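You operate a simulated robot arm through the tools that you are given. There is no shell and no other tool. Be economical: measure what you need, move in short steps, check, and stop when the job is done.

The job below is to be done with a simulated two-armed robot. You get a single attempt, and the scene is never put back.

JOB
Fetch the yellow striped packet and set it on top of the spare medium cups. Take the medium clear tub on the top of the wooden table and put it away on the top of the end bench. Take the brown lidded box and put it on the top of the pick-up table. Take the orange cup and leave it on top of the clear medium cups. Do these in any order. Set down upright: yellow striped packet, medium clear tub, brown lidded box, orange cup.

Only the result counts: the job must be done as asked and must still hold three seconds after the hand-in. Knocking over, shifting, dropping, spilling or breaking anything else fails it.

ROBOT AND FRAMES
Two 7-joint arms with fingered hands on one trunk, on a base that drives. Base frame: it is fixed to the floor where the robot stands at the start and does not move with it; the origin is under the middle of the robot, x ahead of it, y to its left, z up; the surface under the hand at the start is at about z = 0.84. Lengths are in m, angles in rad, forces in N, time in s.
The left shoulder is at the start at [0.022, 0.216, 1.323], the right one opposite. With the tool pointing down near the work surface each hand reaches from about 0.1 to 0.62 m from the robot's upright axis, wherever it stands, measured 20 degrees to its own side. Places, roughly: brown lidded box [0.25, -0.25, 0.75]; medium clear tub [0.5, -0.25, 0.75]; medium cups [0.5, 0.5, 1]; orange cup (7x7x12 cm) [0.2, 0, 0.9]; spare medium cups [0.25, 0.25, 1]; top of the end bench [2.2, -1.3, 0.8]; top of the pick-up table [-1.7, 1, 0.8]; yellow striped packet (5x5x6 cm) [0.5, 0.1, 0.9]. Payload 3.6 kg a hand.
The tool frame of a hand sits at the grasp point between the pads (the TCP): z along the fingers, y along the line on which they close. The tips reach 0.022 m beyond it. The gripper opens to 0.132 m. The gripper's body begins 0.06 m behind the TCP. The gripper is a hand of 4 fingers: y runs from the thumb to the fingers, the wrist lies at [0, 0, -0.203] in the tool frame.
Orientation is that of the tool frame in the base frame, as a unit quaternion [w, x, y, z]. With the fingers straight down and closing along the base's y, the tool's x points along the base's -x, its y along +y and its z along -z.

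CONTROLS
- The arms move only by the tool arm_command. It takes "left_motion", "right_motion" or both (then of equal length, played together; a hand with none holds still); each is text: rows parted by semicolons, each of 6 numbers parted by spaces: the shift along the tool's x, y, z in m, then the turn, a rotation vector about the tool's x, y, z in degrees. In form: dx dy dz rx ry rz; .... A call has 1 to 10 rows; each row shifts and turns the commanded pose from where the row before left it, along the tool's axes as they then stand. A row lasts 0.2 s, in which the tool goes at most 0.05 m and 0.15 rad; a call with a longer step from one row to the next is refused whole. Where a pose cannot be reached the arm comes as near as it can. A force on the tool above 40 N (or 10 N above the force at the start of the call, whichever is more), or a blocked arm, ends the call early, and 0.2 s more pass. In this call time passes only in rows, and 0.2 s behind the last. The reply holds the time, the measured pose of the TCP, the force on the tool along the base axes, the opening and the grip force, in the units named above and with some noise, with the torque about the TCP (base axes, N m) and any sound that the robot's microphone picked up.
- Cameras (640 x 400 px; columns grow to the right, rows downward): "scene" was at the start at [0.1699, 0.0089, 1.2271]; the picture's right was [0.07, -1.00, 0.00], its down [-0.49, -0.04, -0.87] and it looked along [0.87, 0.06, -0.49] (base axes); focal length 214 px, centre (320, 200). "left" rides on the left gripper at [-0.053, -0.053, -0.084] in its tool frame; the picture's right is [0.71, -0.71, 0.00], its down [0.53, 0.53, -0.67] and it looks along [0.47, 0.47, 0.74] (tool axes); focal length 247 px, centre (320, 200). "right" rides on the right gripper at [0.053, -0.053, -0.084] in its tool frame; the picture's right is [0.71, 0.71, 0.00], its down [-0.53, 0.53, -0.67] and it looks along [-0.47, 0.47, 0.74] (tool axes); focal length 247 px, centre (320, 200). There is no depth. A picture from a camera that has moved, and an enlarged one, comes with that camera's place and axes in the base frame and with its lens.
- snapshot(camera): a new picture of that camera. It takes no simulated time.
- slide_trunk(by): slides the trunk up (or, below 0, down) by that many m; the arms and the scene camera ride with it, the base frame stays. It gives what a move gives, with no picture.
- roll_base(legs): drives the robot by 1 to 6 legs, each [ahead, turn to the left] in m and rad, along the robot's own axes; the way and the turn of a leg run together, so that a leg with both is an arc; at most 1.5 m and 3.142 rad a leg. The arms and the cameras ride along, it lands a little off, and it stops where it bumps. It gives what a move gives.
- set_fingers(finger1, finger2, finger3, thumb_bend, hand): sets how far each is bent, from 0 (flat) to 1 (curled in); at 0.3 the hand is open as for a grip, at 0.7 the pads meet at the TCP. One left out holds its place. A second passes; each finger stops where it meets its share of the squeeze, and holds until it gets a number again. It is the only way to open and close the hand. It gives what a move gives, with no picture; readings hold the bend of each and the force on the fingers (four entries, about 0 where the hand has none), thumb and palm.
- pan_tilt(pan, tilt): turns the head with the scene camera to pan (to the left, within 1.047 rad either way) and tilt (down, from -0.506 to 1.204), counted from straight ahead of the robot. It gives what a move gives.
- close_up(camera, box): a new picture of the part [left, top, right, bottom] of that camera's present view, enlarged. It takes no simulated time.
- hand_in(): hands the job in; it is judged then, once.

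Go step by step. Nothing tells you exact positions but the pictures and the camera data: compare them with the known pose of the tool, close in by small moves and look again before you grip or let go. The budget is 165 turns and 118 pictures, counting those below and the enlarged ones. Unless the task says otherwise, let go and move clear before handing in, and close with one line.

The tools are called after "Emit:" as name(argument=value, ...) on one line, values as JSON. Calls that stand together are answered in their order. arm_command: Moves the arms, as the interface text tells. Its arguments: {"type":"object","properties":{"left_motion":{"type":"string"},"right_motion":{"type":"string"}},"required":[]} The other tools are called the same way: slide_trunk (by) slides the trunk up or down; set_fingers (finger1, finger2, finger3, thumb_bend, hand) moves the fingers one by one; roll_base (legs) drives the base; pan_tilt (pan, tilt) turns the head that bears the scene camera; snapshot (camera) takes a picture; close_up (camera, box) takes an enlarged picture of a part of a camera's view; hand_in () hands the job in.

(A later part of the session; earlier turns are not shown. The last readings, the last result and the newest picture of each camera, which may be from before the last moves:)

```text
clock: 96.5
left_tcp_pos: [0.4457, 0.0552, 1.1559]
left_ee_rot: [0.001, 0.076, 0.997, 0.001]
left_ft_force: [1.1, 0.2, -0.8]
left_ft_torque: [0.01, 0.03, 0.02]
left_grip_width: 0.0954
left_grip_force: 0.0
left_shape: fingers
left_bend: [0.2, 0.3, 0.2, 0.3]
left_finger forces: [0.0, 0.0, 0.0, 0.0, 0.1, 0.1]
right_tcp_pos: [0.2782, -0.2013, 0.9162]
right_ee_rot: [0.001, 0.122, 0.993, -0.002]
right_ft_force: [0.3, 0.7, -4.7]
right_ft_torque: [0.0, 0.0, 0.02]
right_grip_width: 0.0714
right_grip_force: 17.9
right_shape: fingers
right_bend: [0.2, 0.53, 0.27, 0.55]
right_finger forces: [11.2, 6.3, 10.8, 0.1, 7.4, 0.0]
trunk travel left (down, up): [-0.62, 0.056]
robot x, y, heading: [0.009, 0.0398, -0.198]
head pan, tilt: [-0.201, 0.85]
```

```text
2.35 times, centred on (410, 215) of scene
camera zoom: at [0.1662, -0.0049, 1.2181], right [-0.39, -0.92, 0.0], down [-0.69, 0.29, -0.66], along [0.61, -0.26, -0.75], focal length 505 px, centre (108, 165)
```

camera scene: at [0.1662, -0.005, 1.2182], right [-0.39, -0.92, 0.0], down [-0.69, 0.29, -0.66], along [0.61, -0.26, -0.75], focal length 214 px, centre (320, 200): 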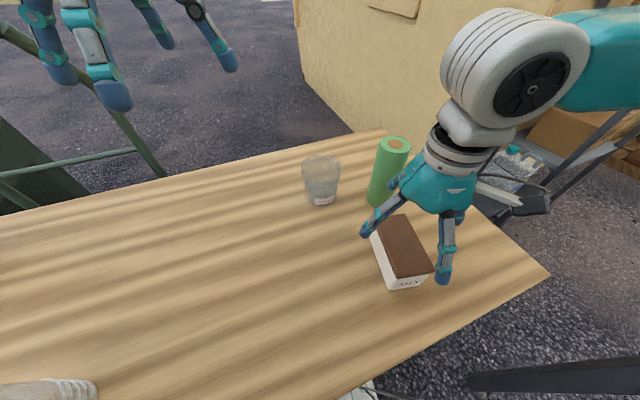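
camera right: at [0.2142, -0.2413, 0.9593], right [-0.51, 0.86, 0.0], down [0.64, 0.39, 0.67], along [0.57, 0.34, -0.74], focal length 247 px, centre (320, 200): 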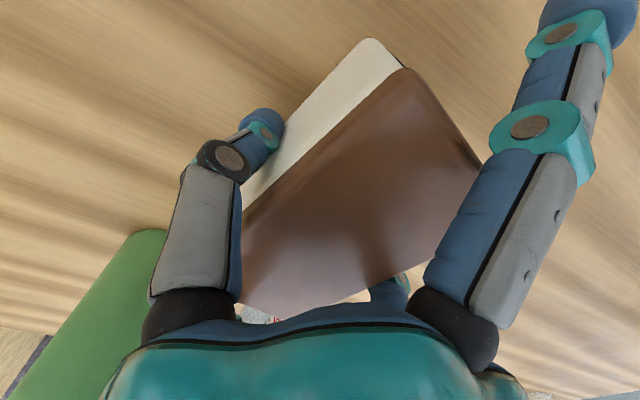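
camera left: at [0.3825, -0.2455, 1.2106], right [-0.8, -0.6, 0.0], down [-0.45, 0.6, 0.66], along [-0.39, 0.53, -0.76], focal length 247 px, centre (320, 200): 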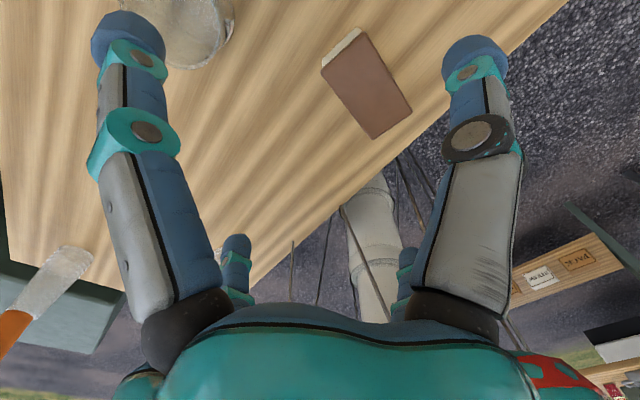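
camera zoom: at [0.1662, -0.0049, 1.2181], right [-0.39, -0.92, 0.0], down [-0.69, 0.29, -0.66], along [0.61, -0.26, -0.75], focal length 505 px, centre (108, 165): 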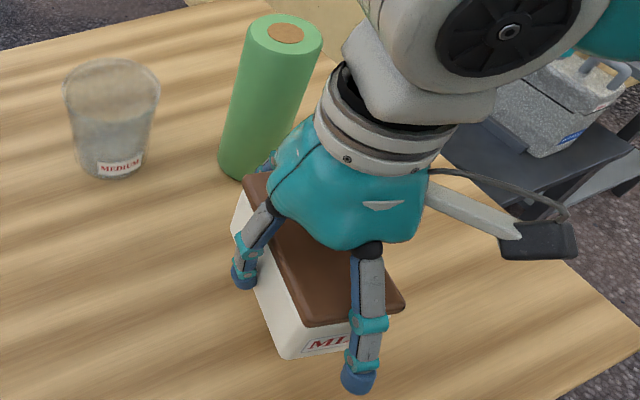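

The box is lifted level. Raise it, take it right, turn a little right, and bring the left hand to the tub.

Emit:
arm_command(right_motion="0 0 -0.04 0 0 0;0 0 -0.045 0 0 0;0 0 -0.045 0 0 0;0 0 -0.045 0 0 0;0 -0.03 -0.035 0 0 0;0 -0.045 -0.01 0 0 0;0 -0.045 0 0 0 0")

Emit:
roll_base(legs=[[0, -0.2]])

Emit:
snapshot(camera="scene")

Emit:
snapshot(camera="left")

```text
clock: 98.1
left_tcp_pos: [0.4453, 0.0539, 1.1554]
left_ee_rot: [0.0, 0.075, 0.997, 0.002]
left_ft_force: [0.4, -0.6, -0.2]
left_ft_torque: [-0.01, -0.01, 0.02]
left_grip_width: 0.0952
left_grip_force: 0.0
left_shape: fingers
left_bend: [0.2, 0.3, 0.2, 0.3]
left_finger forces: [0.0, 0.0, 0.0, 0.0, 0.0, 0.1]
right_tcp_pos: [0.2487, -0.3186, 1.1381]
right_ee_rot: [0.001, 0.121, 0.993, -0.001]
right_ft_force: [-0.9, 1.3, -4.0]
right_ft_torque: [-0.01, 0.0, -0.01]
right_grip_width: 0.0709
right_grip_force: 18.0
right_shape: fingers
right_bend: [0.21, 0.53, 0.28, 0.56]
right_finger forces: [10.5, 6.5, 10.3, 0.0, 7.4, 0.1]
trunk travel left (down, up): [-0.62, 0.056]
robot x, y, heading: [0.0164, 0.0401, -0.199]
head pan, tilt: [-0.201, 0.85]
```

```text
clock: 99.2
left_tcp_pos: [0.4388, -0.0297, 1.1556]
left_ee_rot: [0.0, 0.174, 0.985, 0.002]
left_ft_force: [-1.1, -0.5, -0.7]
left_ft_torque: [0.06, -0.01, 0.01]
left_grip_width: 0.0953
left_grip_force: 0.0
left_shape: fingers
left_bend: [0.2, 0.3, 0.2, 0.3]
left_finger forces: [0.0, 0.0, 0.0, 0.1, 0.0, 0.1]
right_tcp_pos: [0.1721, -0.3547, 1.1384]
right_ee_rot: [0.001, 0.221, 0.975, -0.001]
right_ft_force: [-0.1, -0.1, -4.2]
right_ft_torque: [-0.06, 0.01, -0.02]
right_grip_width: 0.0708
right_grip_force: 17.1
right_shape: fingers
right_bend: [0.21, 0.53, 0.28, 0.56]
right_finger forces: [10.4, 6.5, 10.3, 0.1, 7.5, 0.0]
trunk travel left (down, up): [-0.62, 0.056]
robot x, y, heading: [0.0188, 0.0514, -0.398]
head pan, tilt: [-0.201, 0.85]
```

```text
43 pictures are left
camera scene: at [0.1551, -0.0238, 1.2182], right [-0.57, -0.82, 0.0], down [-0.62, 0.43, -0.66], along [0.54, -0.37, -0.75], focal length 214 px, centre (320, 200)
```

scene: 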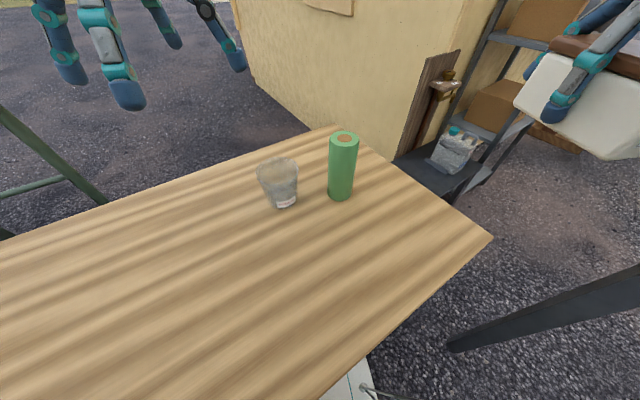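

```text
42 pictures are left
camera left: at [0.4708, -0.0988, 1.2396], right [-0.91, -0.42, 0.0], down [-0.31, 0.67, 0.67], along [-0.28, 0.61, -0.74], focal length 247 px, centre (320, 200)
```

left: 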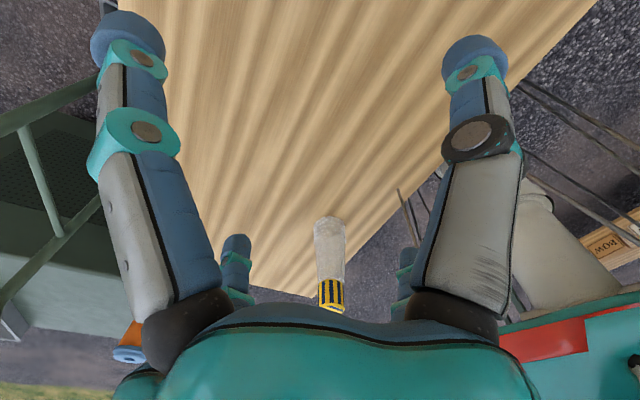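

Tub axis at [0.472, −0.138], rim z≈0.94. Bring the left hand over it with fingers wide.

Emit:
set_fingers(hand="left", finger2=0.2, thumb_bend=0.2)

Emit:
arm_command(left_motion="-0.0227 -0.03 0.01 0 0 0;-0.0227 -0.03 0.02 0 0 0;-0.0227 -0.03 0.02 0 0 0;0 0 0.03 0 0 0")

Emit:
snapshot(camera="left")

Emit:
snapshot(camera="scene")

```text
clock: 100.2
left_tcp_pos: [0.4386, -0.0283, 1.1563]
left_ee_rot: [0.0, 0.174, 0.985, 0.001]
left_ft_force: [-0.1, -0.2, -0.1]
left_ft_torque: [0.02, -0.03, 0.0]
left_grip_width: 0.1022
left_grip_force: 0.1
left_shape: fingers
left_bend: [0.2, 0.2, 0.2, 0.2]
left_finger forces: [0.0, 0.1, 0.0, 0.0, 0.0, 0.0]
right_tcp_pos: [0.172, -0.3553, 1.1372]
right_ee_rot: [0.0, 0.22, 0.976, -0.002]
right_ft_force: [0.3, 0.8, -3.5]
right_ft_torque: [0.0, 0.01, 0.03]
right_grip_width: 0.0703
right_grip_force: 16.7
right_shape: fingers
right_bend: [0.21, 0.53, 0.28, 0.56]
right_finger forces: [9.8, 6.7, 9.7, 0.0, 7.6, 0.0]
trunk travel left (down, up): [-0.62, 0.056]
robot x, y, heading: [0.0216, 0.0484, -0.399]
head pan, tilt: [-0.201, 0.85]
```

```text
clock: 101.2
left_tcp_pos: [0.4722, -0.136, 1.0758]
left_ee_rot: [0.0, 0.175, 0.985, 0.001]
left_ft_force: [0.0, 0.5, 0.0]
left_ft_torque: [0.01, -0.02, -0.03]
left_grip_width: 0.102
left_grip_force: 0.1
left_shape: fingers
left_bend: [0.2, 0.2, 0.2, 0.2]
left_finger forces: [0.0, 0.0, 0.0, 0.1, 0.1, 0.0]
right_tcp_pos: [0.1723, -0.3541, 1.1381]
right_ee_rot: [0.0, 0.221, 0.975, -0.002]
right_ft_force: [-0.4, -0.4, -3.7]
right_ft_torque: [0.04, -0.01, 0.01]
right_grip_width: 0.0702
right_grip_force: 17.0
right_shape: fingers
right_bend: [0.22, 0.53, 0.28, 0.56]
right_finger forces: [9.8, 6.6, 9.7, 0.1, 7.5, 0.0]
trunk travel left (down, up): [-0.62, 0.056]
robot x, y, heading: [0.0188, 0.0499, -0.402]
head pan, tilt: [-0.201, 0.85]
```

```text
41 pictures are left
camera left: at [0.5049, -0.2047, 1.1594], right [-0.91, -0.42, 0.0], down [-0.31, 0.67, 0.67], along [-0.28, 0.61, -0.74], focal length 247 px, centre (320, 200)
```

left: 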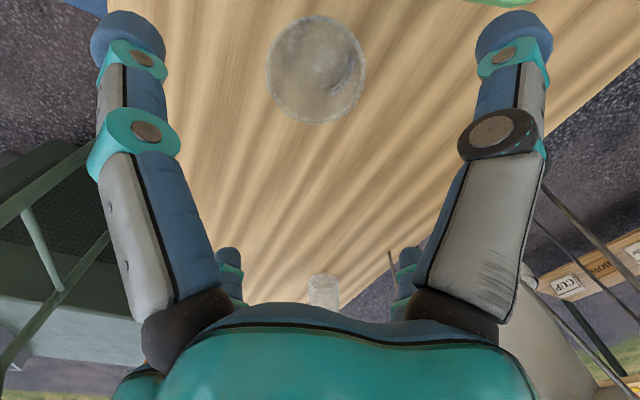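

```text
40 pictures are left
camera scene: at [0.1562, -0.0231, 1.2181], right [-0.57, -0.82, 0.0], down [-0.62, 0.42, -0.66], along [0.54, -0.37, -0.75], focal length 214 px, centre (320, 200)
```

scene: 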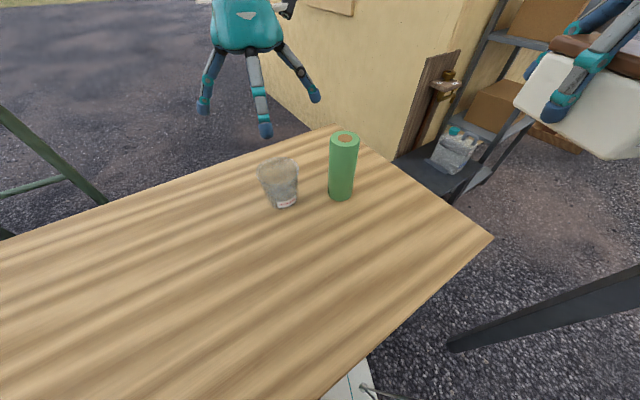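

The thumb points right at the green can, so I'll turn the hand 40° clockwise to straddle it, and centre on [0.478, −0.143].

Emit:
arm_command(left_motion="-0.008 -0.0045 0 0 0 0;0 0 0 0 0 8;0 0 0 0 0 8;0 0 0 0 0 8;0 0 0 0 0 8;0 0 0 0 0 8")

Emit:
snapshot(camera="left")

```text
clock: 102.6
left_tcp_pos: [0.4766, -0.1441, 1.0755]
left_ee_rot: [0.0, 0.5, 0.866, 0.001]
left_ft_force: [0.2, -0.3, 0.7]
left_ft_torque: [0.01, 0.02, 0.04]
left_grip_width: 0.102
left_grip_force: 0.2
left_shape: fingers
left_bend: [0.2, 0.2, 0.2, 0.2]
left_finger forces: [0.0, 0.0, 0.0, 0.1, 0.0, 0.1]
right_tcp_pos: [0.1724, -0.3562, 1.1394]
right_ee_rot: [0.0, 0.22, 0.975, -0.002]
right_ft_force: [0.6, 0.0, -4.5]
right_ft_torque: [-0.02, 0.02, -0.01]
right_grip_width: 0.0703
right_grip_force: 17.0
right_shape: fingers
right_bend: [0.22, 0.53, 0.28, 0.56]
right_finger forces: [9.7, 6.7, 9.7, 0.0, 7.6, 0.0]
trunk travel left (down, up): [-0.62, 0.056]
robot x, y, heading: [0.0183, 0.0497, -0.405]
head pan, tilt: [-0.201, 0.85]
```

```text
39 pictures are left
camera left: at [0.4588, -0.2174, 1.1591], right [-0.97, 0.26, 0.0], down [0.19, 0.72, 0.67], along [0.17, 0.65, -0.74], focal length 247 px, centre (320, 200)
```

left: 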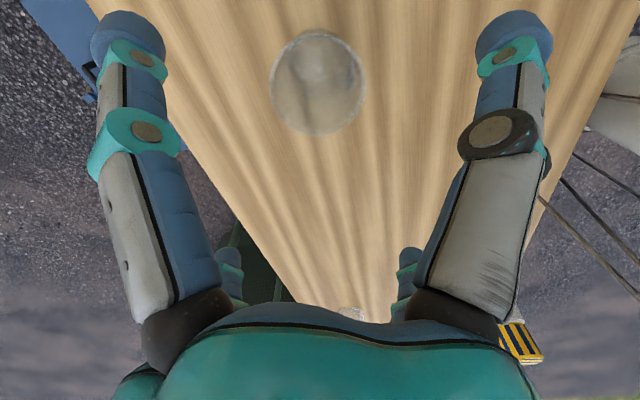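

Centred well. Descend to just at the rim and check.

Emit:
arm_command(left_motion="-0.004 0.001 0.03 0 0 0;0 0 0.04 0 0 0;0 0 0.04 0 0 0")

Emit:
snapshot(camera="left")

Emit:
close_up(camera="scene", box=[180, 80, 400, 240])

```text
clock: 103.4
left_tcp_pos: [0.4807, -0.1468, 0.9643]
left_ee_rot: [0.0, 0.5, 0.866, 0.001]
left_ft_force: [0.3, -0.5, -0.2]
left_ft_torque: [0.01, 0.01, 0.01]
left_grip_width: 0.1019
left_grip_force: 0.1
left_shape: fingers
left_bend: [0.2, 0.2, 0.2, 0.2]
left_finger forces: [0.1, 0.1, 0.0, 0.0, 0.0, 0.0]
right_tcp_pos: [0.1731, -0.3544, 1.1372]
right_ee_rot: [0.0, 0.221, 0.975, -0.002]
right_ft_force: [-0.9, 0.4, -3.3]
right_ft_torque: [-0.02, -0.02, 0.03]
right_grip_width: 0.0701
right_grip_force: 16.5
right_shape: fingers
right_bend: [0.22, 0.53, 0.28, 0.56]
right_finger forces: [9.6, 6.7, 9.7, 0.1, 7.5, 0.0]
trunk travel left (down, up): [-0.62, 0.056]
robot x, y, heading: [0.0199, 0.0501, -0.402]
head pan, tilt: [-0.201, 0.85]
```

```text
38 pictures are left
camera left: at [0.4619, -0.2203, 1.0495], right [-0.97, 0.26, 0.0], down [0.19, 0.72, 0.67], along [0.17, 0.65, -0.74], focal length 247 px, centre (320, 200)
```

left: 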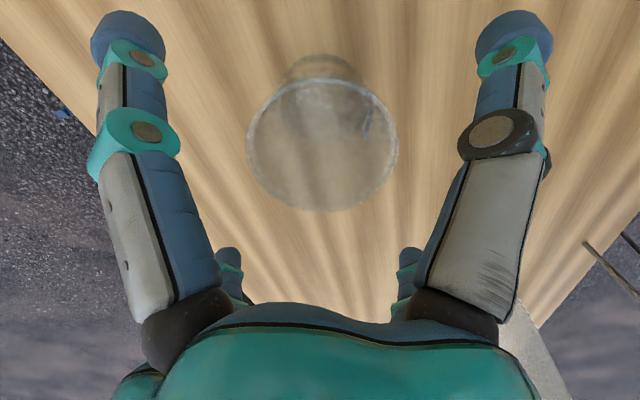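

```text
2.50 times, centred on (290, 160) of scene
camera zoom: at [0.1558, -0.0242, 1.2181], right [-0.57, -0.82, 0.0], down [-0.62, 0.43, -0.66], along [0.54, -0.37, -0.75], focal length 536 px, centre (395, 300)
```

zoom: 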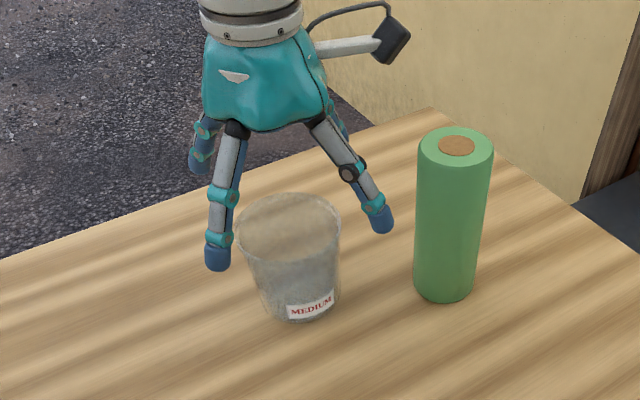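

Both views agree the hand is centred with rim at about z 0.92. Lower to grip height and close gently.

Emit:
arm_command(left_motion="0 0 0.03 0 0 0;0 0 0.03 0 0 0;0 0 0.017 0 0 0")

Emit:
set_fingers(hand="left", finger1=0.4, finger2=0.4, finger3=0.4, thumb_bend=0.4)

Emit:
snapshot(camera="left")

```text
clock: 104.2
left_tcp_pos: [0.4794, -0.1477, 0.8887]
left_ee_rot: [-0.001, 0.5, 0.866, 0.001]
left_ft_force: [0.5, 0.0, 0.4]
left_ft_torque: [0.02, -0.02, 0.03]
left_grip_width: 0.1021
left_grip_force: 0.1
left_shape: fingers
left_bend: [0.2, 0.2, 0.2, 0.2]
left_finger forces: [0.1, 0.0, 0.3, 0.1, 0.0, 0.1]
right_tcp_pos: [0.1714, -0.3558, 1.1377]
right_ee_rot: [0.0, 0.221, 0.975, -0.002]
right_ft_force: [0.3, -0.6, -3.7]
right_ft_torque: [-0.04, -0.01, 0.02]
right_grip_width: 0.0701
right_grip_force: 16.7
right_shape: fingers
right_bend: [0.22, 0.53, 0.28, 0.56]
right_finger forces: [9.7, 6.7, 9.6, 0.0, 7.6, 0.0]
trunk travel left (down, up): [-0.62, 0.056]
robot x, y, heading: [0.0204, 0.0499, -0.403]
head pan, tilt: [-0.201, 0.85]
```

```text
clock: 105.2
left_tcp_pos: [0.4808, -0.1474, 0.8892]
left_ee_rot: [0.0, 0.5, 0.866, 0.001]
left_ft_force: [-0.5, 0.2, 3.0]
left_ft_torque: [0.07, 0.04, 0.01]
left_grip_width: 0.0659
left_grip_force: 3.3
left_shape: fingers
left_bend: [0.39, 0.39, 0.39, 0.4]
left_finger forces: [1.4, 1.8, 3.5, 0.0, 0.3, 0.0]
right_tcp_pos: [0.1722, -0.3549, 1.138]
right_ee_rot: [0.001, 0.22, 0.975, -0.001]
right_ft_force: [0.5, -0.6, -3.5]
right_ft_torque: [-0.05, 0.02, -0.02]
right_grip_width: 0.0704
right_grip_force: 16.7
right_shape: fingers
right_bend: [0.22, 0.53, 0.28, 0.56]
right_finger forces: [9.7, 6.7, 9.6, 0.0, 7.7, 0.0]
trunk travel left (down, up): [-0.62, 0.056]
robot x, y, heading: [0.0184, 0.0504, -0.395]
head pan, tilt: [-0.201, 0.85]
```

```text
36 pictures are left
camera left: at [0.4616, -0.2213, 0.9732], right [-0.97, 0.26, 0.0], down [0.19, 0.72, 0.67], along [0.17, 0.65, -0.74], focal length 247 px, centre (320, 200)
```

left: 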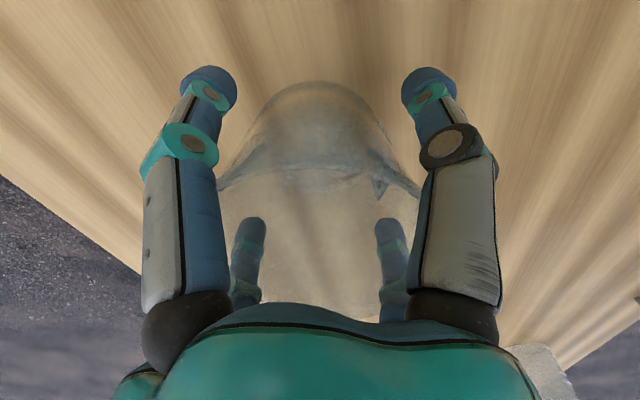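

The rim touches the finger bases, so the hand is too low. Open, raise 18 mm, close again.

Emit:
set_fingers(hand="left", finger1=0.27, finger2=0.27, finger3=0.27, thumb_bend=0.27)

Emit:
arm_command(left_motion="0 0 -0.018 0 0 0")

Emit:
set_fingers(hand="left", finger1=0.58, finger2=0.58, finger3=0.58, thumb_bend=0.58)

Emit:
snapshot(camera="left")

Emit:
close_up(camera="scene", box=[180, 80, 400, 240])

```text
clock: 106.2
left_tcp_pos: [0.48, -0.1474, 0.8889]
left_ee_rot: [-0.002, 0.499, 0.866, 0.0]
left_ft_force: [-0.6, 0.1, -0.3]
left_ft_torque: [-0.01, -0.01, -0.01]
left_grip_width: 0.0915
left_grip_force: 0.0
left_shape: fingers
left_bend: [0.27, 0.27, 0.27, 0.27]
left_finger forces: [0.1, 0.0, 0.0, 0.0, 0.1, 0.1]
right_tcp_pos: [0.1707, -0.3568, 1.1385]
right_ee_rot: [0.001, 0.22, 0.975, -0.002]
right_ft_force: [0.3, 0.2, -4.1]
right_ft_torque: [0.02, -0.02, -0.03]
right_grip_width: 0.0703
right_grip_force: 17.1
right_shape: fingers
right_bend: [0.22, 0.53, 0.28, 0.56]
right_finger forces: [9.7, 6.6, 9.6, 0.0, 7.6, 0.0]
trunk travel left (down, up): [-0.62, 0.056]
robot x, y, heading: [0.0174, 0.0462, -0.399]
head pan, tilt: [-0.201, 0.85]
```

```text
clock: 106.6
left_tcp_pos: [0.4803, -0.1476, 0.9086]
left_ee_rot: [0.0, 0.501, 0.866, 0.001]
left_ft_force: [-0.3, 0.4, -1.0]
left_ft_torque: [0.01, 0.0, -0.01]
left_grip_width: 0.0917
left_grip_force: 0.0
left_shape: fingers
left_bend: [0.27, 0.27, 0.27, 0.27]
left_finger forces: [0.0, 0.0, 0.0, 0.0, 0.0, 0.0]
right_tcp_pos: [0.1725, -0.3557, 1.1387]
right_ee_rot: [0.001, 0.221, 0.975, -0.002]
right_ft_force: [0.0, 0.3, -4.6]
right_ft_torque: [0.0, -0.01, 0.0]
right_grip_width: 0.07
right_grip_force: 16.9
right_shape: fingers
right_bend: [0.22, 0.53, 0.28, 0.56]
right_finger forces: [9.8, 6.6, 9.5, 0.1, 7.6, 0.0]
trunk travel left (down, up): [-0.62, 0.056]
robot x, y, heading: [0.019, 0.051, -0.401]
head pan, tilt: [-0.201, 0.85]
```

```text
clock: 107.6
left_tcp_pos: [0.4801, -0.147, 0.9074]
left_ee_rot: [0.0, 0.5, 0.866, 0.001]
left_ft_force: [-0.3, -1.1, 2.8]
left_ft_torque: [0.0, -0.01, 0.01]
left_grip_width: 0.0436
left_grip_force: 14.1
left_shape: fingers
left_bend: [0.48, 0.48, 0.49, 0.51]
left_finger forces: [6.8, 6.9, 5.7, 0.1, 8.6, 0.0]
right_tcp_pos: [0.1717, -0.3549, 1.1383]
right_ee_rot: [0.0, 0.221, 0.975, -0.002]
right_ft_force: [-0.4, 0.8, -5.0]
right_ft_torque: [0.0, 0.0, -0.03]
right_grip_width: 0.0702
right_grip_force: 17.4
right_shape: fingers
right_bend: [0.22, 0.53, 0.28, 0.56]
right_finger forces: [9.7, 6.8, 9.6, 0.0, 7.6, 0.0]
trunk travel left (down, up): [-0.62, 0.056]
robot x, y, heading: [0.0177, 0.0496, -0.399]
head pan, tilt: [-0.201, 0.85]
```

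```text
35 pictures are left
camera left: at [0.4618, -0.2208, 0.9914], right [-0.97, 0.26, 0.0], down [0.19, 0.72, 0.67], along [0.17, 0.65, -0.74], focal length 247 px, centre (320, 200)
```

left: 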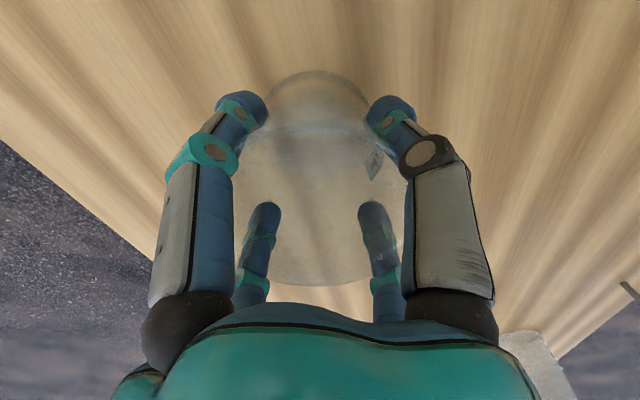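

```text
2.50 times, centred on (290, 160) of scene
camera zoom: at [0.1555, -0.0239, 1.2182], right [-0.57, -0.82, 0.0], down [-0.62, 0.43, -0.66], along [0.54, -0.37, -0.75], focal length 536 px, centre (395, 300)
```

zoom: 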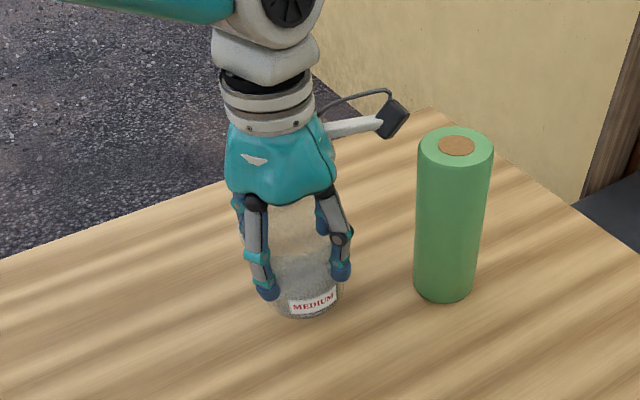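

Good grip with all four fingers. Lift the tub.

Emit:
arm_command(left_motion="0 0 -0.02 0 0 0;0 0 -0.04 0 0 0;0 0 -0.045 0 0 0;0 0 -0.045 0 0 0;0 0 -0.045 0 0 0;0 0 -0.03 0 0 0")

Emit:
pan_tilt(pan=0.0, tilt=0.3)

Emit:
snapshot(camera="scene")

```text
clock: 109.0
left_tcp_pos: [0.481, -0.1463, 1.1333]
left_ee_rot: [-0.001, 0.5, 0.866, 0.002]
left_ft_force: [0.7, 0.4, -0.6]
left_ft_torque: [0.02, -0.05, 0.01]
left_grip_width: 0.044
left_grip_force: 14.1
left_shape: fingers
left_bend: [0.48, 0.48, 0.49, 0.51]
left_finger forces: [6.8, 7.1, 5.7, 0.1, 8.4, 0.0]
right_tcp_pos: [0.1727, -0.3565, 1.1373]
right_ee_rot: [0.0, 0.221, 0.975, -0.003]
right_ft_force: [-0.1, -0.6, -4.3]
right_ft_torque: [0.02, 0.0, 0.01]
right_grip_width: 0.0701
right_grip_force: 16.3
right_shape: fingers
right_bend: [0.22, 0.53, 0.28, 0.56]
right_finger forces: [9.7, 6.7, 9.6, 0.0, 7.6, 0.1]
trunk travel left (down, up): [-0.62, 0.056]
robot x, y, heading: [0.0178, 0.0522, -0.406]
head pan, tilt: [-0.201, 0.85]
```

```text
clock: 110.0
left_tcp_pos: [0.482, -0.1473, 1.1333]
left_ee_rot: [0.0, 0.5, 0.866, 0.001]
left_ft_force: [0.0, -1.3, -0.8]
left_ft_torque: [-0.01, 0.0, 0.01]
left_grip_width: 0.0441
left_grip_force: 14.5
left_shape: fingers
left_bend: [0.48, 0.48, 0.49, 0.51]
left_finger forces: [6.8, 7.2, 5.7, 0.1, 8.4, 0.0]
right_tcp_pos: [0.1728, -0.3549, 1.1388]
right_ee_rot: [0.0, 0.22, 0.975, -0.001]
right_ft_force: [-0.1, -0.2, -4.1]
right_ft_torque: [0.0, -0.03, 0.01]
right_grip_width: 0.0701
right_grip_force: 16.8
right_shape: fingers
right_bend: [0.22, 0.53, 0.28, 0.56]
right_finger forces: [9.6, 6.7, 9.6, 0.0, 7.7, 0.1]
trunk travel left (down, up): [-0.62, 0.056]
robot x, y, heading: [0.0208, 0.0514, -0.396]
head pan, tilt: [0.0, 0.3]
```

```text
33 pictures are left
camera scene: at [0.1773, -0.0162, 1.2664], right [-0.39, -0.92, 0.0], down [-0.27, 0.12, -0.95], along [0.88, -0.37, -0.3], focal length 214 px, centre (320, 200)
```

scene: 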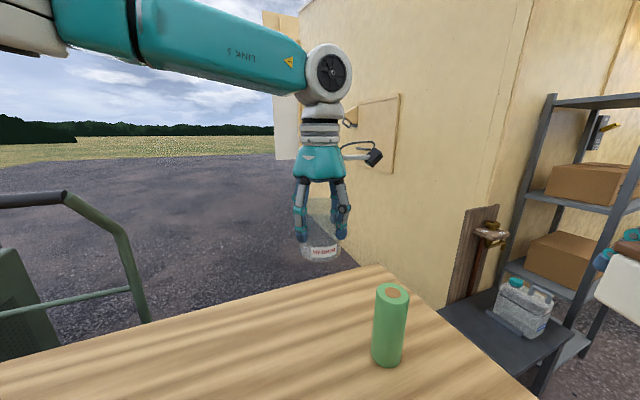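

Both items are in hand. The pick-up table's east edge is near x −1.47, y 0.8–1.2, with a popcorn bucket near its middle. Back away and turn left toward it in short turns.

Emit:
roll_base(legs=[[-0.55, 0], [0, 0.6], [0, 0.6], [0, 0.6]])

Emit:
pan_tilt(pan=0.6, tilt=0.4)

Emit:
snapshot(camera="scene")

```text
clock: 115.5
left_tcp_pos: [-0.0156, 0.4042, 1.1343]
left_ee_rot: [-0.001, 0.185, 0.983, -0.001]
left_ft_force: [0.3, 0.5, -1.3]
left_ft_torque: [-0.01, 0.0, 0.02]
left_grip_width: 0.0432
left_grip_force: 14.9
left_shape: fingers
left_bend: [0.48, 0.48, 0.49, 0.51]
left_finger forces: [7.2, 7.5, 5.7, 0.0, 8.6, 0.0]
right_tcp_pos: [-0.1263, 0.0484, 1.1395]
right_ee_rot: [-0.001, -0.116, 0.993, -0.005]
right_ft_force: [-0.4, 0.8, -3.9]
right_ft_torque: [-0.01, -0.02, 0.03]
right_grip_width: 0.0659
right_grip_force: 13.2
right_shape: fingers
right_bend: [0.26, 0.52, 0.32, 0.57]
right_finger forces: [5.1, 7.2, 5.8, 0.1, 7.2, 0.0]
trunk travel left (down, up): [-0.62, 0.056]
robot x, y, heading: [-0.4891, 0.2355, 0.268]
head pan, tilt: [0.0, 0.3]
stopped in leg 3: the robot was blocked; the commanded pose is now the measured one
```

```text
clock: 116.5
left_tcp_pos: [-0.0159, 0.4011, 1.1339]
left_ee_rot: [-0.001, 0.186, 0.983, 0.001]
left_ft_force: [0.0, -0.1, -0.8]
left_ft_torque: [0.01, -0.03, 0.0]
left_grip_width: 0.0435
left_grip_force: 14.1
left_shape: fingers
left_bend: [0.48, 0.48, 0.49, 0.51]
left_finger forces: [7.2, 7.5, 5.7, 0.0, 8.6, 0.0]
right_tcp_pos: [-0.1244, 0.0449, 1.1384]
right_ee_rot: [0.0, -0.116, 0.993, -0.003]
right_ft_force: [-0.1, 0.0, -4.4]
right_ft_torque: [-0.03, -0.02, 0.01]
right_grip_width: 0.0658
right_grip_force: 12.4
right_shape: fingers
right_bend: [0.26, 0.52, 0.32, 0.57]
right_finger forces: [5.0, 7.1, 5.9, 0.0, 7.3, 0.0]
trunk travel left (down, up): [-0.62, 0.056]
robot x, y, heading: [-0.4912, 0.2369, 0.27]
head pan, tilt: [0.6, 0.4]
```

```text
32 pictures are left
camera scene: at [-0.3536, 0.3275, 1.2572], right [0.76, -0.65, 0.0], down [-0.25, -0.3, -0.92], along [0.59, 0.7, -0.39], focal length 214 px, centre (320, 200)
```

scene: 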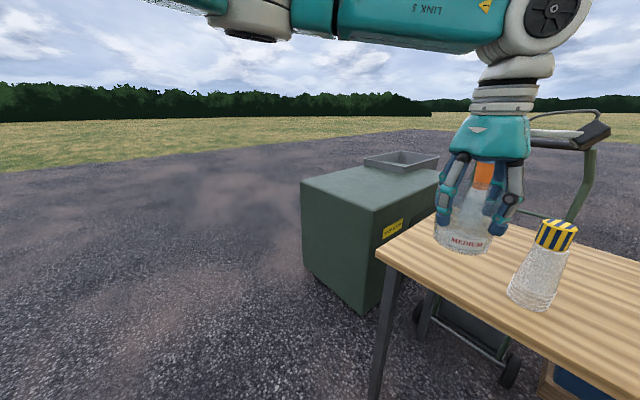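

The turn was blocked at heading 0.27 and the right-hand finger bends changed; check the box.

Emit:
snapshot(camera="right")

Emit:
pan_tilt(pan=-0.9, tilt=0.5)

Emit:
snapshot(camera="scene")

```text
31 pictures are left
camera right: at [-0.165, -0.0181, 1.2225], right [-0.85, 0.53, 0.0], down [0.39, 0.64, 0.66], along [0.35, 0.56, -0.75], focal length 247 px, centre (320, 200)
```

right: 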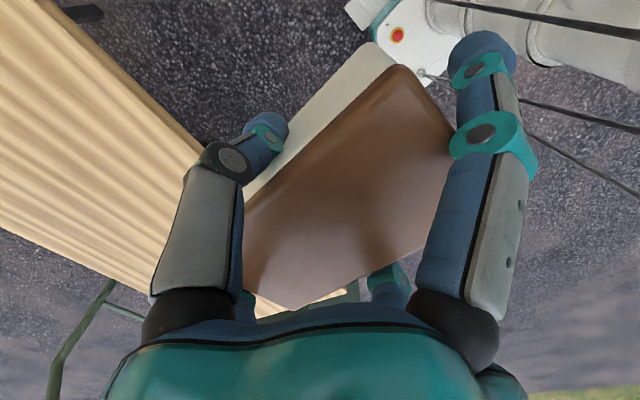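

```text
clock: 118.0
left_tcp_pos: [-0.0143, 0.4002, 1.1339]
left_ee_rot: [0.0, 0.185, 0.983, 0.001]
left_ft_force: [0.1, 0.1, -0.3]
left_ft_torque: [-0.03, 0.01, -0.01]
left_grip_width: 0.0435
left_grip_force: 14.5
left_shape: fingers
left_bend: [0.48, 0.48, 0.49, 0.51]
left_finger forces: [7.2, 7.6, 5.6, 0.1, 8.6, 0.0]
right_tcp_pos: [-0.1247, 0.0448, 1.1386]
right_ee_rot: [0.001, -0.116, 0.993, -0.003]
right_ft_force: [0.5, 0.2, -4.0]
right_ft_torque: [-0.01, -0.02, 0.03]
right_grip_width: 0.066
right_grip_force: 12.9
right_shape: fingers
right_bend: [0.26, 0.52, 0.32, 0.57]
right_finger forces: [5.0, 7.0, 5.9, 0.0, 7.2, 0.0]
trunk travel left (down, up): [-0.62, 0.056]
robot x, y, heading: [-0.493, 0.2376, 0.267]
head pan, tilt: [-0.901, 0.499]
```

```text
30 pictures are left
camera scene: at [-0.3401, 0.2029, 1.2481], right [-0.59, -0.81, 0.0], down [-0.39, 0.28, -0.88], along [0.71, -0.52, -0.48], focal length 214 px, centre (320, 200)
```

scene: 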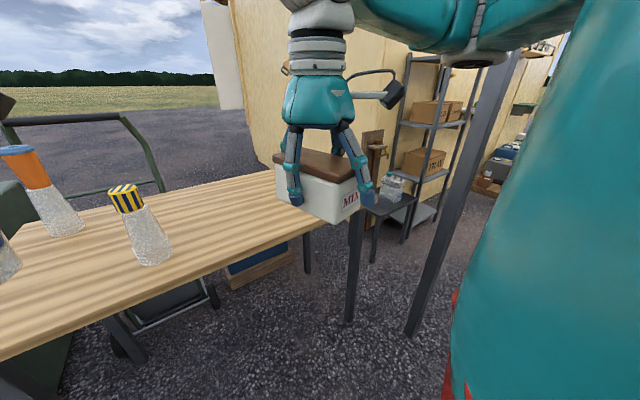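

The box is still held, level. The "blocked" stops seem tied to long drive calls, so I'll use shorter ones. First steady the box grip a bit.

Emit:
set_fingers(hand="right", finger1=0.25, finger2=0.66, finger3=0.31, thumb_bend=0.66)

Emit:
roll_base(legs=[[0, 0.6]])

Emit:
roll_base(legs=[[0, 0.6]])

```text
clock: 119.0
left_tcp_pos: [-0.0148, 0.4005, 1.1323]
left_ee_rot: [0.0, 0.186, 0.983, 0.001]
left_ft_force: [-0.1, 0.2, -1.2]
left_ft_torque: [0.01, 0.01, -0.02]
left_grip_width: 0.0437
left_grip_force: 14.1
left_shape: fingers
left_bend: [0.48, 0.48, 0.49, 0.51]
left_finger forces: [7.2, 7.5, 5.8, 0.0, 8.5, 0.1]
right_tcp_pos: [-0.1249, 0.0448, 1.1382]
right_ee_rot: [0.0, -0.115, 0.993, -0.003]
right_ft_force: [-0.1, 0.6, -3.7]
right_ft_torque: [-0.03, -0.05, -0.02]
right_grip_width: 0.0692
right_grip_force: 9.1
right_shape: fingers
right_bend: [0.25, 0.51, 0.31, 0.58]
right_finger forces: [0.8, 7.6, 1.0, 0.0, 9.1, 0.1]
trunk travel left (down, up): [-0.62, 0.056]
robot x, y, heading: [-0.4902, 0.2344, 0.267]
head pan, tilt: [-0.901, 0.499]
```

```text
clock: 121.1
left_tcp_pos: [-0.1887, 0.6411, 1.1338]
left_ee_rot: [-0.001, -0.111, 0.994, 0.0]
left_ft_force: [0.6, 0.1, -0.4]
left_ft_torque: [0.02, -0.02, -0.02]
left_grip_width: 0.0432
left_grip_force: 14.6
left_shape: fingers
left_bend: [0.48, 0.48, 0.49, 0.51]
left_finger forces: [7.1, 7.5, 5.5, 0.0, 8.1, 0.0]
right_tcp_pos: [-0.0802, 0.282, 1.138]
right_ee_rot: [0.001, -0.4, 0.916, -0.003]
right_ft_force: [-0.3, 0.0, -3.8]
right_ft_torque: [-0.03, 0.02, 0.01]
right_grip_width: 0.0686
right_grip_force: 8.9
right_shape: fingers
right_bend: [0.25, 0.51, 0.31, 0.58]
right_finger forces: [0.7, 7.7, 1.0, 0.0, 8.9, 0.0]
trunk travel left (down, up): [-0.62, 0.056]
robot x, y, heading: [-0.4683, 0.2171, 0.86]
head pan, tilt: [-0.901, 0.499]
```

```text
clock: 123.2
left_tcp_pos: [-0.4818, 0.7282, 1.1354]
left_ee_rot: [-0.001, -0.405, 0.915, 0.0]
left_ft_force: [-0.7, 1.1, -0.6]
left_ft_torque: [0.0, 0.01, 0.03]
left_grip_width: 0.0436
left_grip_force: 13.7
left_shape: fingers
left_bend: [0.48, 0.48, 0.49, 0.51]
left_finger forces: [7.0, 7.7, 5.4, 0.1, 7.9, 0.1]
right_tcp_pos: [-0.188, 0.4963, 1.1394]
right_ee_rot: [0.002, -0.658, 0.753, -0.003]
right_ft_force: [0.6, -0.7, -3.9]
right_ft_torque: [0.03, -0.03, 0.03]
right_grip_width: 0.0678
right_grip_force: 8.4
right_shape: fingers
right_bend: [0.25, 0.49, 0.31, 0.6]
right_finger forces: [0.7, 8.4, 0.9, 0.0, 7.7, 0.0]
trunk travel left (down, up): [-0.62, 0.056]
robot x, y, heading: [-0.4395, 0.2176, 1.47]
head pan, tilt: [-0.901, 0.499]
```

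Short calls work. Continue the turn and look.

Emit:
roll_base(legs=[[0, 0.6]])

Emit:
pan_tilt(pan=0.0, tilt=0.45)

Emit:
snapshot(camera="scene")

```text
clock: 125.3
left_tcp_pos: [-0.7643, 0.6111, 1.1337]
left_ee_rot: [-0.001, -0.659, 0.752, 0.0]
left_ft_force: [-0.3, 0.3, -1.5]
left_ft_torque: [0.0, 0.0, 0.01]
left_grip_width: 0.0432
left_grip_force: 14.0
left_shape: fingers
left_bend: [0.48, 0.48, 0.5, 0.51]
left_finger forces: [7.0, 7.7, 5.4, 0.1, 7.9, 0.0]
right_tcp_pos: [-0.3935, 0.589, 1.1396]
right_ee_rot: [-0.003, 0.853, -0.521, 0.003]
right_ft_force: [-0.2, 0.0, -3.4]
right_ft_torque: [0.01, -0.01, -0.04]
right_grip_width: 0.0674
right_grip_force: 8.1
right_shape: fingers
right_bend: [0.25, 0.49, 0.31, 0.6]
right_finger forces: [0.1, 8.2, 0.7, 0.0, 8.0, 0.0]
trunk travel left (down, up): [-0.62, 0.056]
robot x, y, heading: [-0.4111, 0.23, 2.07]
head pan, tilt: [-0.901, 0.499]
```

```text
clock: 126.5
left_tcp_pos: [-0.7644, 0.611, 1.1342]
left_ee_rot: [-0.001, -0.66, 0.752, 0.0]
left_ft_force: [0.4, -0.1, -1.3]
left_ft_torque: [0.0, 0.01, -0.02]
left_grip_width: 0.0432
left_grip_force: 14.2
left_shape: fingers
left_bend: [0.48, 0.48, 0.5, 0.51]
left_finger forces: [7.1, 8.0, 5.5, 0.0, 8.0, 0.0]
right_tcp_pos: [-0.3926, 0.5885, 1.1395]
right_ee_rot: [-0.003, 0.853, -0.521, 0.003]
right_ft_force: [0.0, -0.1, -4.2]
right_ft_torque: [0.03, -0.02, 0.0]
right_grip_width: 0.0676
right_grip_force: 8.2
right_shape: fingers
right_bend: [0.25, 0.49, 0.31, 0.6]
right_finger forces: [0.1, 8.3, 0.7, 0.0, 8.0, 0.0]
trunk travel left (down, up): [-0.62, 0.056]
robot x, y, heading: [-0.4136, 0.2323, 2.073]
head pan, tilt: [0.0, 0.45]
```

```text
29 pictures are left
camera scene: at [-0.4918, 0.3784, 1.2525], right [0.88, 0.48, 0.0], down [0.21, -0.38, -0.9], along [-0.43, 0.79, -0.44], focal length 214 px, centre (320, 200)
```

scene: 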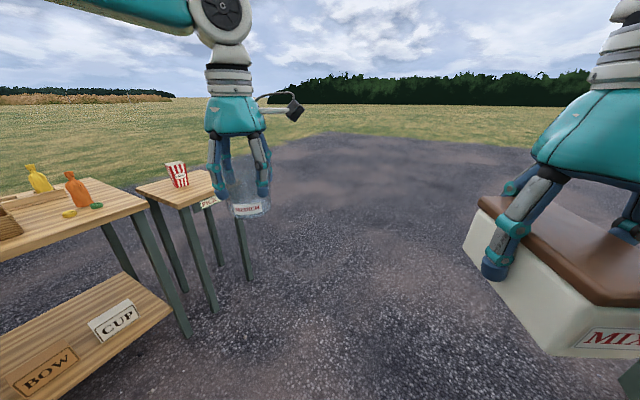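

The pick-up table spans about x −1.91…−1.45, y 0.82…1.2, bucket near [−1.68, 0.97]; a prep counter lies south of it. I'll aim to set the box at about [−1.54, 1.09]. Move the tub hand to the left and drive on.

Emit:
arm_command(left_motion="0.0365 0.023 0 0 0 0;0.0365 0.023 0 0 0 0;0.0365 0.023 0 0 0 0;0.0365 0.023 0 0 0 0;0.0365 0.023 -0.01 0 0 0")

Emit:
roll_base(legs=[[0, 0.26], [0.45, 0]])

Emit:
roll_base(legs=[[0.45, 0]])

Emit:
roll_base(legs=[[0, 0.6]])

Emit:
snapshot(camera="scene")

```text
clock: 127.7
left_tcp_pos: [-0.9032, 0.4411, 1.1438]
left_ee_rot: [-0.001, -0.66, 0.752, 0.0]
left_ft_force: [-0.3, 0.7, -0.2]
left_ft_torque: [-0.02, -0.04, -0.01]
left_grip_width: 0.0434
left_grip_force: 14.3
left_shape: fingers
left_bend: [0.48, 0.48, 0.5, 0.51]
left_finger forces: [7.0, 7.9, 5.2, 0.0, 7.7, 0.0]
right_tcp_pos: [-0.3926, 0.5875, 1.1405]
right_ee_rot: [-0.003, 0.853, -0.522, 0.002]
right_ft_force: [0.1, -0.9, -4.6]
right_ft_torque: [0.06, -0.04, 0.02]
right_grip_width: 0.0671
right_grip_force: 8.6
right_shape: fingers
right_bend: [0.25, 0.49, 0.31, 0.6]
right_finger forces: [0.1, 8.4, 0.5, 0.0, 8.1, 0.0]
trunk travel left (down, up): [-0.62, 0.056]
robot x, y, heading: [-0.4131, 0.2278, 2.077]
head pan, tilt: [0.0, 0.45]
```

```text
clock: 131.4
left_tcp_pos: [-1.2525, 0.6383, 1.1431]
left_ee_rot: [0.001, 0.751, -0.66, 0.0]
left_ft_force: [-0.7, -0.2, -0.9]
left_ft_torque: [0.02, -0.02, -0.02]
left_grip_width: 0.0432
left_grip_force: 13.6
left_shape: fingers
left_bend: [0.48, 0.48, 0.5, 0.51]
left_finger forces: [7.1, 8.0, 5.2, 0.0, 7.6, 0.0]
right_tcp_pos: [-0.7948, 0.9089, 1.1393]
right_ee_rot: [-0.002, 0.913, -0.407, 0.001]
right_ft_force: [-0.7, 0.3, -4.0]
right_ft_torque: [-0.01, -0.02, 0.03]
right_grip_width: 0.0677
right_grip_force: 8.2
right_shape: fingers
right_bend: [0.25, 0.49, 0.31, 0.6]
right_finger forces: [0.0, 8.2, 0.5, 0.1, 8.0, 0.0]
trunk travel left (down, up): [-0.62, 0.056]
robot x, y, heading: [-0.7271, 0.5564, 2.33]
head pan, tilt: [0.0, 0.45]
```

```text
clock: 134.1
left_tcp_pos: [-1.572, 0.9683, 1.1434]
left_ee_rot: [0.001, 0.753, -0.658, 0.0]
left_ft_force: [-0.2, -1.4, -0.8]
left_ft_torque: [0.0, -0.05, 0.01]
left_grip_width: 0.043
left_grip_force: 13.4
left_shape: fingers
left_bend: [0.48, 0.48, 0.5, 0.51]
left_finger forces: [7.0, 8.1, 5.2, 0.0, 7.6, 0.0]
right_tcp_pos: [-1.118, 1.2426, 1.1401]
right_ee_rot: [-0.003, 0.915, -0.404, 0.002]
right_ft_force: [0.0, 0.0, -3.7]
right_ft_torque: [0.03, -0.02, 0.01]
right_grip_width: 0.0674
right_grip_force: 8.3
right_shape: fingers
right_bend: [0.25, 0.49, 0.31, 0.6]
right_finger forces: [0.2, 8.3, 0.4, 0.0, 8.1, 0.0]
trunk travel left (down, up): [-0.62, 0.056]
robot x, y, heading: [-1.0465, 0.8884, 2.338]
head pan, tilt: [0.0, 0.45]
```

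```text
clock: 136.2
left_tcp_pos: [-1.533, 0.6614, 1.145]
left_ee_rot: [0.001, 0.913, -0.408, 0.001]
left_ft_force: [0.2, 0.0, -1.1]
left_ft_torque: [-0.02, -0.03, 0.03]
left_grip_width: 0.0431
left_grip_force: 14.3
left_shape: fingers
left_bend: [0.48, 0.48, 0.5, 0.51]
left_finger forces: [6.9, 8.2, 5.2, 0.1, 7.5, 0.0]
right_tcp_pos: [-1.3079, 1.1428, 1.1408]
right_ee_rot: [-0.003, 0.993, -0.118, 0.001]
right_ft_force: [0.3, 0.3, -3.7]
right_ft_torque: [0.04, 0.02, 0.01]
right_grip_width: 0.0675
right_grip_force: 8.0
right_shape: fingers
right_bend: [0.25, 0.49, 0.31, 0.6]
right_finger forces: [0.0, 8.2, 0.4, 0.0, 8.0, 0.0]
trunk travel left (down, up): [-0.62, 0.056]
robot x, y, heading: [-1.0473, 0.9174, 2.927]
head pan, tilt: [0.0, 0.45]
```

```text
28 pictures are left
camera scene: at [-1.2076, 0.9523, 1.2525], right [0.21, 0.98, 0.0], down [0.43, -0.09, -0.9], along [-0.88, 0.19, -0.44], focal length 214 px, centre (320, 200)
```

scene: 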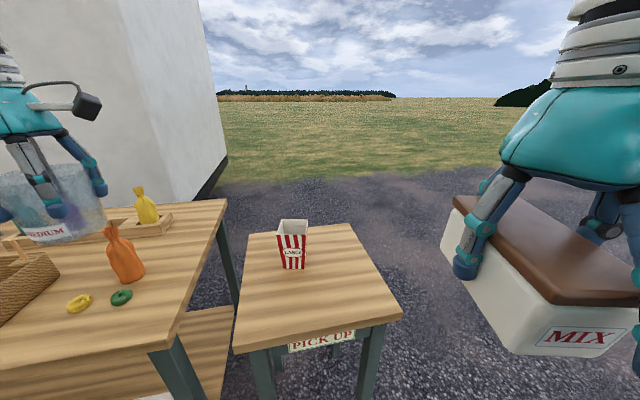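

The table top spans x −1.88…−1.49, y 0.84…1.215, with the bucket at [−1.71, 0.98]. Move ahead 6 cm and bring the box above [−1.595, 1.125].

Emit:
roll_base(legs=[[0.06, 0]])

Emit:
arm_command(right_motion="-0.043 0.0168 0 0 0 0;-0.043 0.0168 0 0 0 0;-0.043 0.0168 0.01 0 0 0;-0.043 0.0168 0.01 0 0 0;-0.043 0.0168 0.01 0 0 0;0 0 0.04 0 0 0;0 0 0.04 0 0 0")

Emit:
pan_tilt(pan=-0.1, tilt=0.7)

Emit:
snapshot(camera="scene")

Emit:
snapshot(camera="right")

```text
clock: 137.2
left_tcp_pos: [-1.591, 0.6743, 1.1453]
left_ee_rot: [0.001, 0.913, -0.409, 0.001]
left_ft_force: [0.2, 0.3, -1.1]
left_ft_torque: [-0.03, 0.01, -0.03]
left_grip_width: 0.0428
left_grip_force: 14.2
left_shape: fingers
left_bend: [0.48, 0.48, 0.5, 0.51]
left_finger forces: [7.1, 8.1, 5.3, 0.1, 7.8, 0.0]
right_tcp_pos: [-1.3674, 1.1571, 1.1413]
right_ee_rot: [-0.004, 0.993, -0.119, 0.001]
right_ft_force: [-1.1, 0.4, -4.6]
right_ft_torque: [0.02, 0.04, -0.03]
right_grip_width: 0.0676
right_grip_force: 7.8
right_shape: fingers
right_bend: [0.25, 0.49, 0.31, 0.6]
right_finger forces: [0.1, 8.3, 0.4, 0.0, 8.1, 0.0]
trunk travel left (down, up): [-0.62, 0.056]
robot x, y, heading: [-1.1011, 0.9297, 2.927]
head pan, tilt: [0.0, 0.45]
```

```text
clock: 138.8
left_tcp_pos: [-1.5915, 0.6735, 1.1463]
left_ee_rot: [0.001, 0.913, -0.409, 0.001]
left_ft_force: [0.3, -0.4, -0.8]
left_ft_torque: [-0.01, 0.0, 0.01]
left_grip_width: 0.0428
left_grip_force: 13.8
left_shape: fingers
left_bend: [0.48, 0.48, 0.5, 0.51]
left_finger forces: [7.1, 8.1, 5.2, 0.1, 7.8, 0.0]
right_tcp_pos: [-1.5968, 1.126, 1.0293]
right_ee_rot: [-0.004, 0.993, -0.118, 0.001]
right_ft_force: [-0.8, -0.1, -3.9]
right_ft_torque: [0.05, -0.05, 0.03]
right_grip_width: 0.0676
right_grip_force: 7.9
right_shape: fingers
right_bend: [0.25, 0.49, 0.31, 0.6]
right_finger forces: [0.1, 8.0, 0.4, 0.0, 7.9, 0.0]
trunk travel left (down, up): [-0.62, 0.056]
robot x, y, heading: [-1.1039, 0.9276, 2.927]
head pan, tilt: [0.0, 0.45]
```

```text
clock: 139.6
left_tcp_pos: [-1.5918, 0.6756, 1.1459]
left_ee_rot: [0.001, 0.913, -0.408, 0.0]
left_ft_force: [-0.1, 0.3, -1.6]
left_ft_torque: [-0.01, -0.01, 0.01]
left_grip_width: 0.0428
left_grip_force: 14.2
left_shape: fingers
left_bend: [0.48, 0.48, 0.5, 0.51]
left_finger forces: [7.2, 8.1, 5.3, 0.1, 7.9, 0.0]
right_tcp_pos: [-1.5964, 1.1253, 1.0303]
right_ee_rot: [-0.003, 0.993, -0.119, 0.001]
right_ft_force: [0.1, 0.0, -4.6]
right_ft_torque: [0.04, 0.0, 0.0]
right_grip_width: 0.0675
right_grip_force: 8.5
right_shape: fingers
right_bend: [0.25, 0.49, 0.31, 0.6]
right_finger forces: [0.0, 8.0, 0.4, 0.0, 7.8, 0.0]
trunk travel left (down, up): [-0.62, 0.056]
robot x, y, heading: [-1.1068, 0.9282, 2.924]
head pan, tilt: [-0.099, 0.7]
```

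```text
27 pictures are left
camera scene: at [-1.2576, 0.9718, 1.2304], right [0.31, 0.95, 0.0], down [0.61, -0.2, -0.76], along [-0.73, 0.23, -0.64], focal length 214 px, centre (320, 200)
```

scene: 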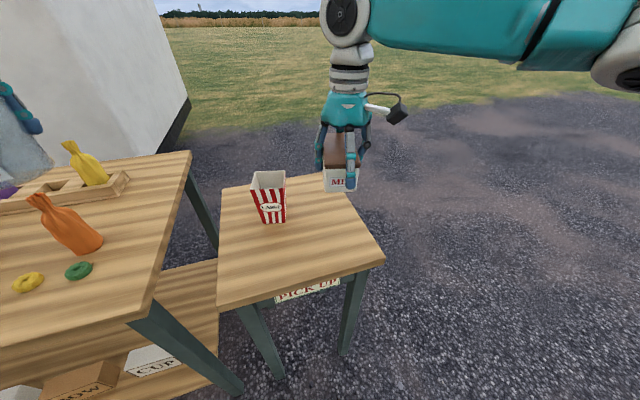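

```text
26 pictures are left
camera right: at [-1.5328, 1.1647, 1.1143], right [0.52, -0.85, 0.0], down [-0.64, -0.39, 0.66], along [-0.57, -0.34, -0.75], focal length 247 px, centre (320, 200)
```

right: 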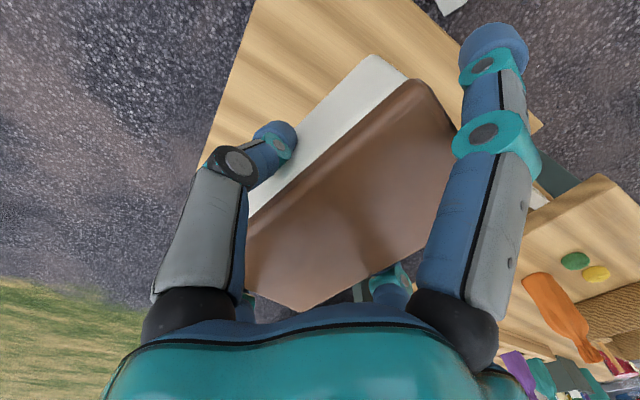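

Position is good; shift 15 mm south and descend toward the table top (≈0.80).

Emit:
arm_command(right_motion="0.003 0.0145 0.03 0 0 0;0 0 0.04 0 0 0;0 0 0.04 0 0 0;0 0 0.03 0 0 0")

Emit:
close_up(camera="scene", box=[210, 110, 430, 280])

```text
clock: 140.6
left_tcp_pos: [-1.5921, 0.6745, 1.1446]
left_ee_rot: [0.0, 0.913, -0.409, 0.0]
left_ft_force: [0.5, -0.4, -0.4]
left_ft_torque: [-0.01, 0.04, -0.01]
left_grip_width: 0.0429
left_grip_force: 14.1
left_shape: fingers
left_bend: [0.48, 0.48, 0.5, 0.51]
left_finger forces: [7.1, 8.2, 5.2, 0.0, 7.8, 0.0]
right_tcp_pos: [-1.5968, 1.1121, 0.8891]
right_ee_rot: [-0.004, 0.993, -0.118, 0.002]
right_ft_force: [0.7, -1.0, -3.6]
right_ft_torque: [0.06, -0.02, -0.01]
right_grip_width: 0.0674
right_grip_force: 8.9
right_shape: fingers
right_bend: [0.25, 0.49, 0.31, 0.6]
right_finger forces: [0.0, 8.0, 0.4, 0.1, 7.9, 0.0]
trunk travel left (down, up): [-0.62, 0.056]
robot x, y, heading: [-1.1074, 0.9288, 2.928]
head pan, tilt: [-0.099, 0.7]
```

```text
2.35 times, centred on (320, 195) of scene
camera zoom: at [-1.2578, 0.9717, 1.2303], right [0.31, 0.95, 0.0], down [0.61, -0.2, -0.76], along [-0.73, 0.23, -0.65], focal length 505 px, centre (320, 212)
```

zoom: 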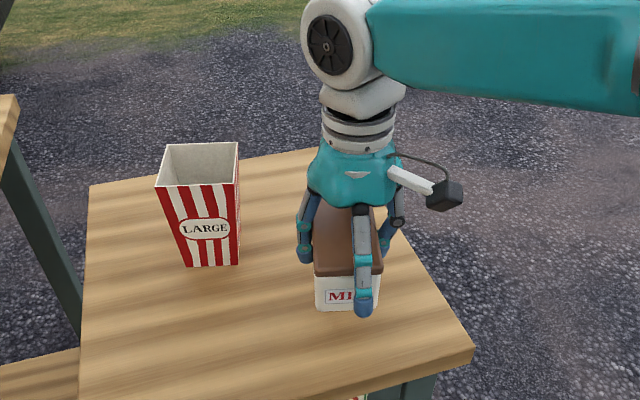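

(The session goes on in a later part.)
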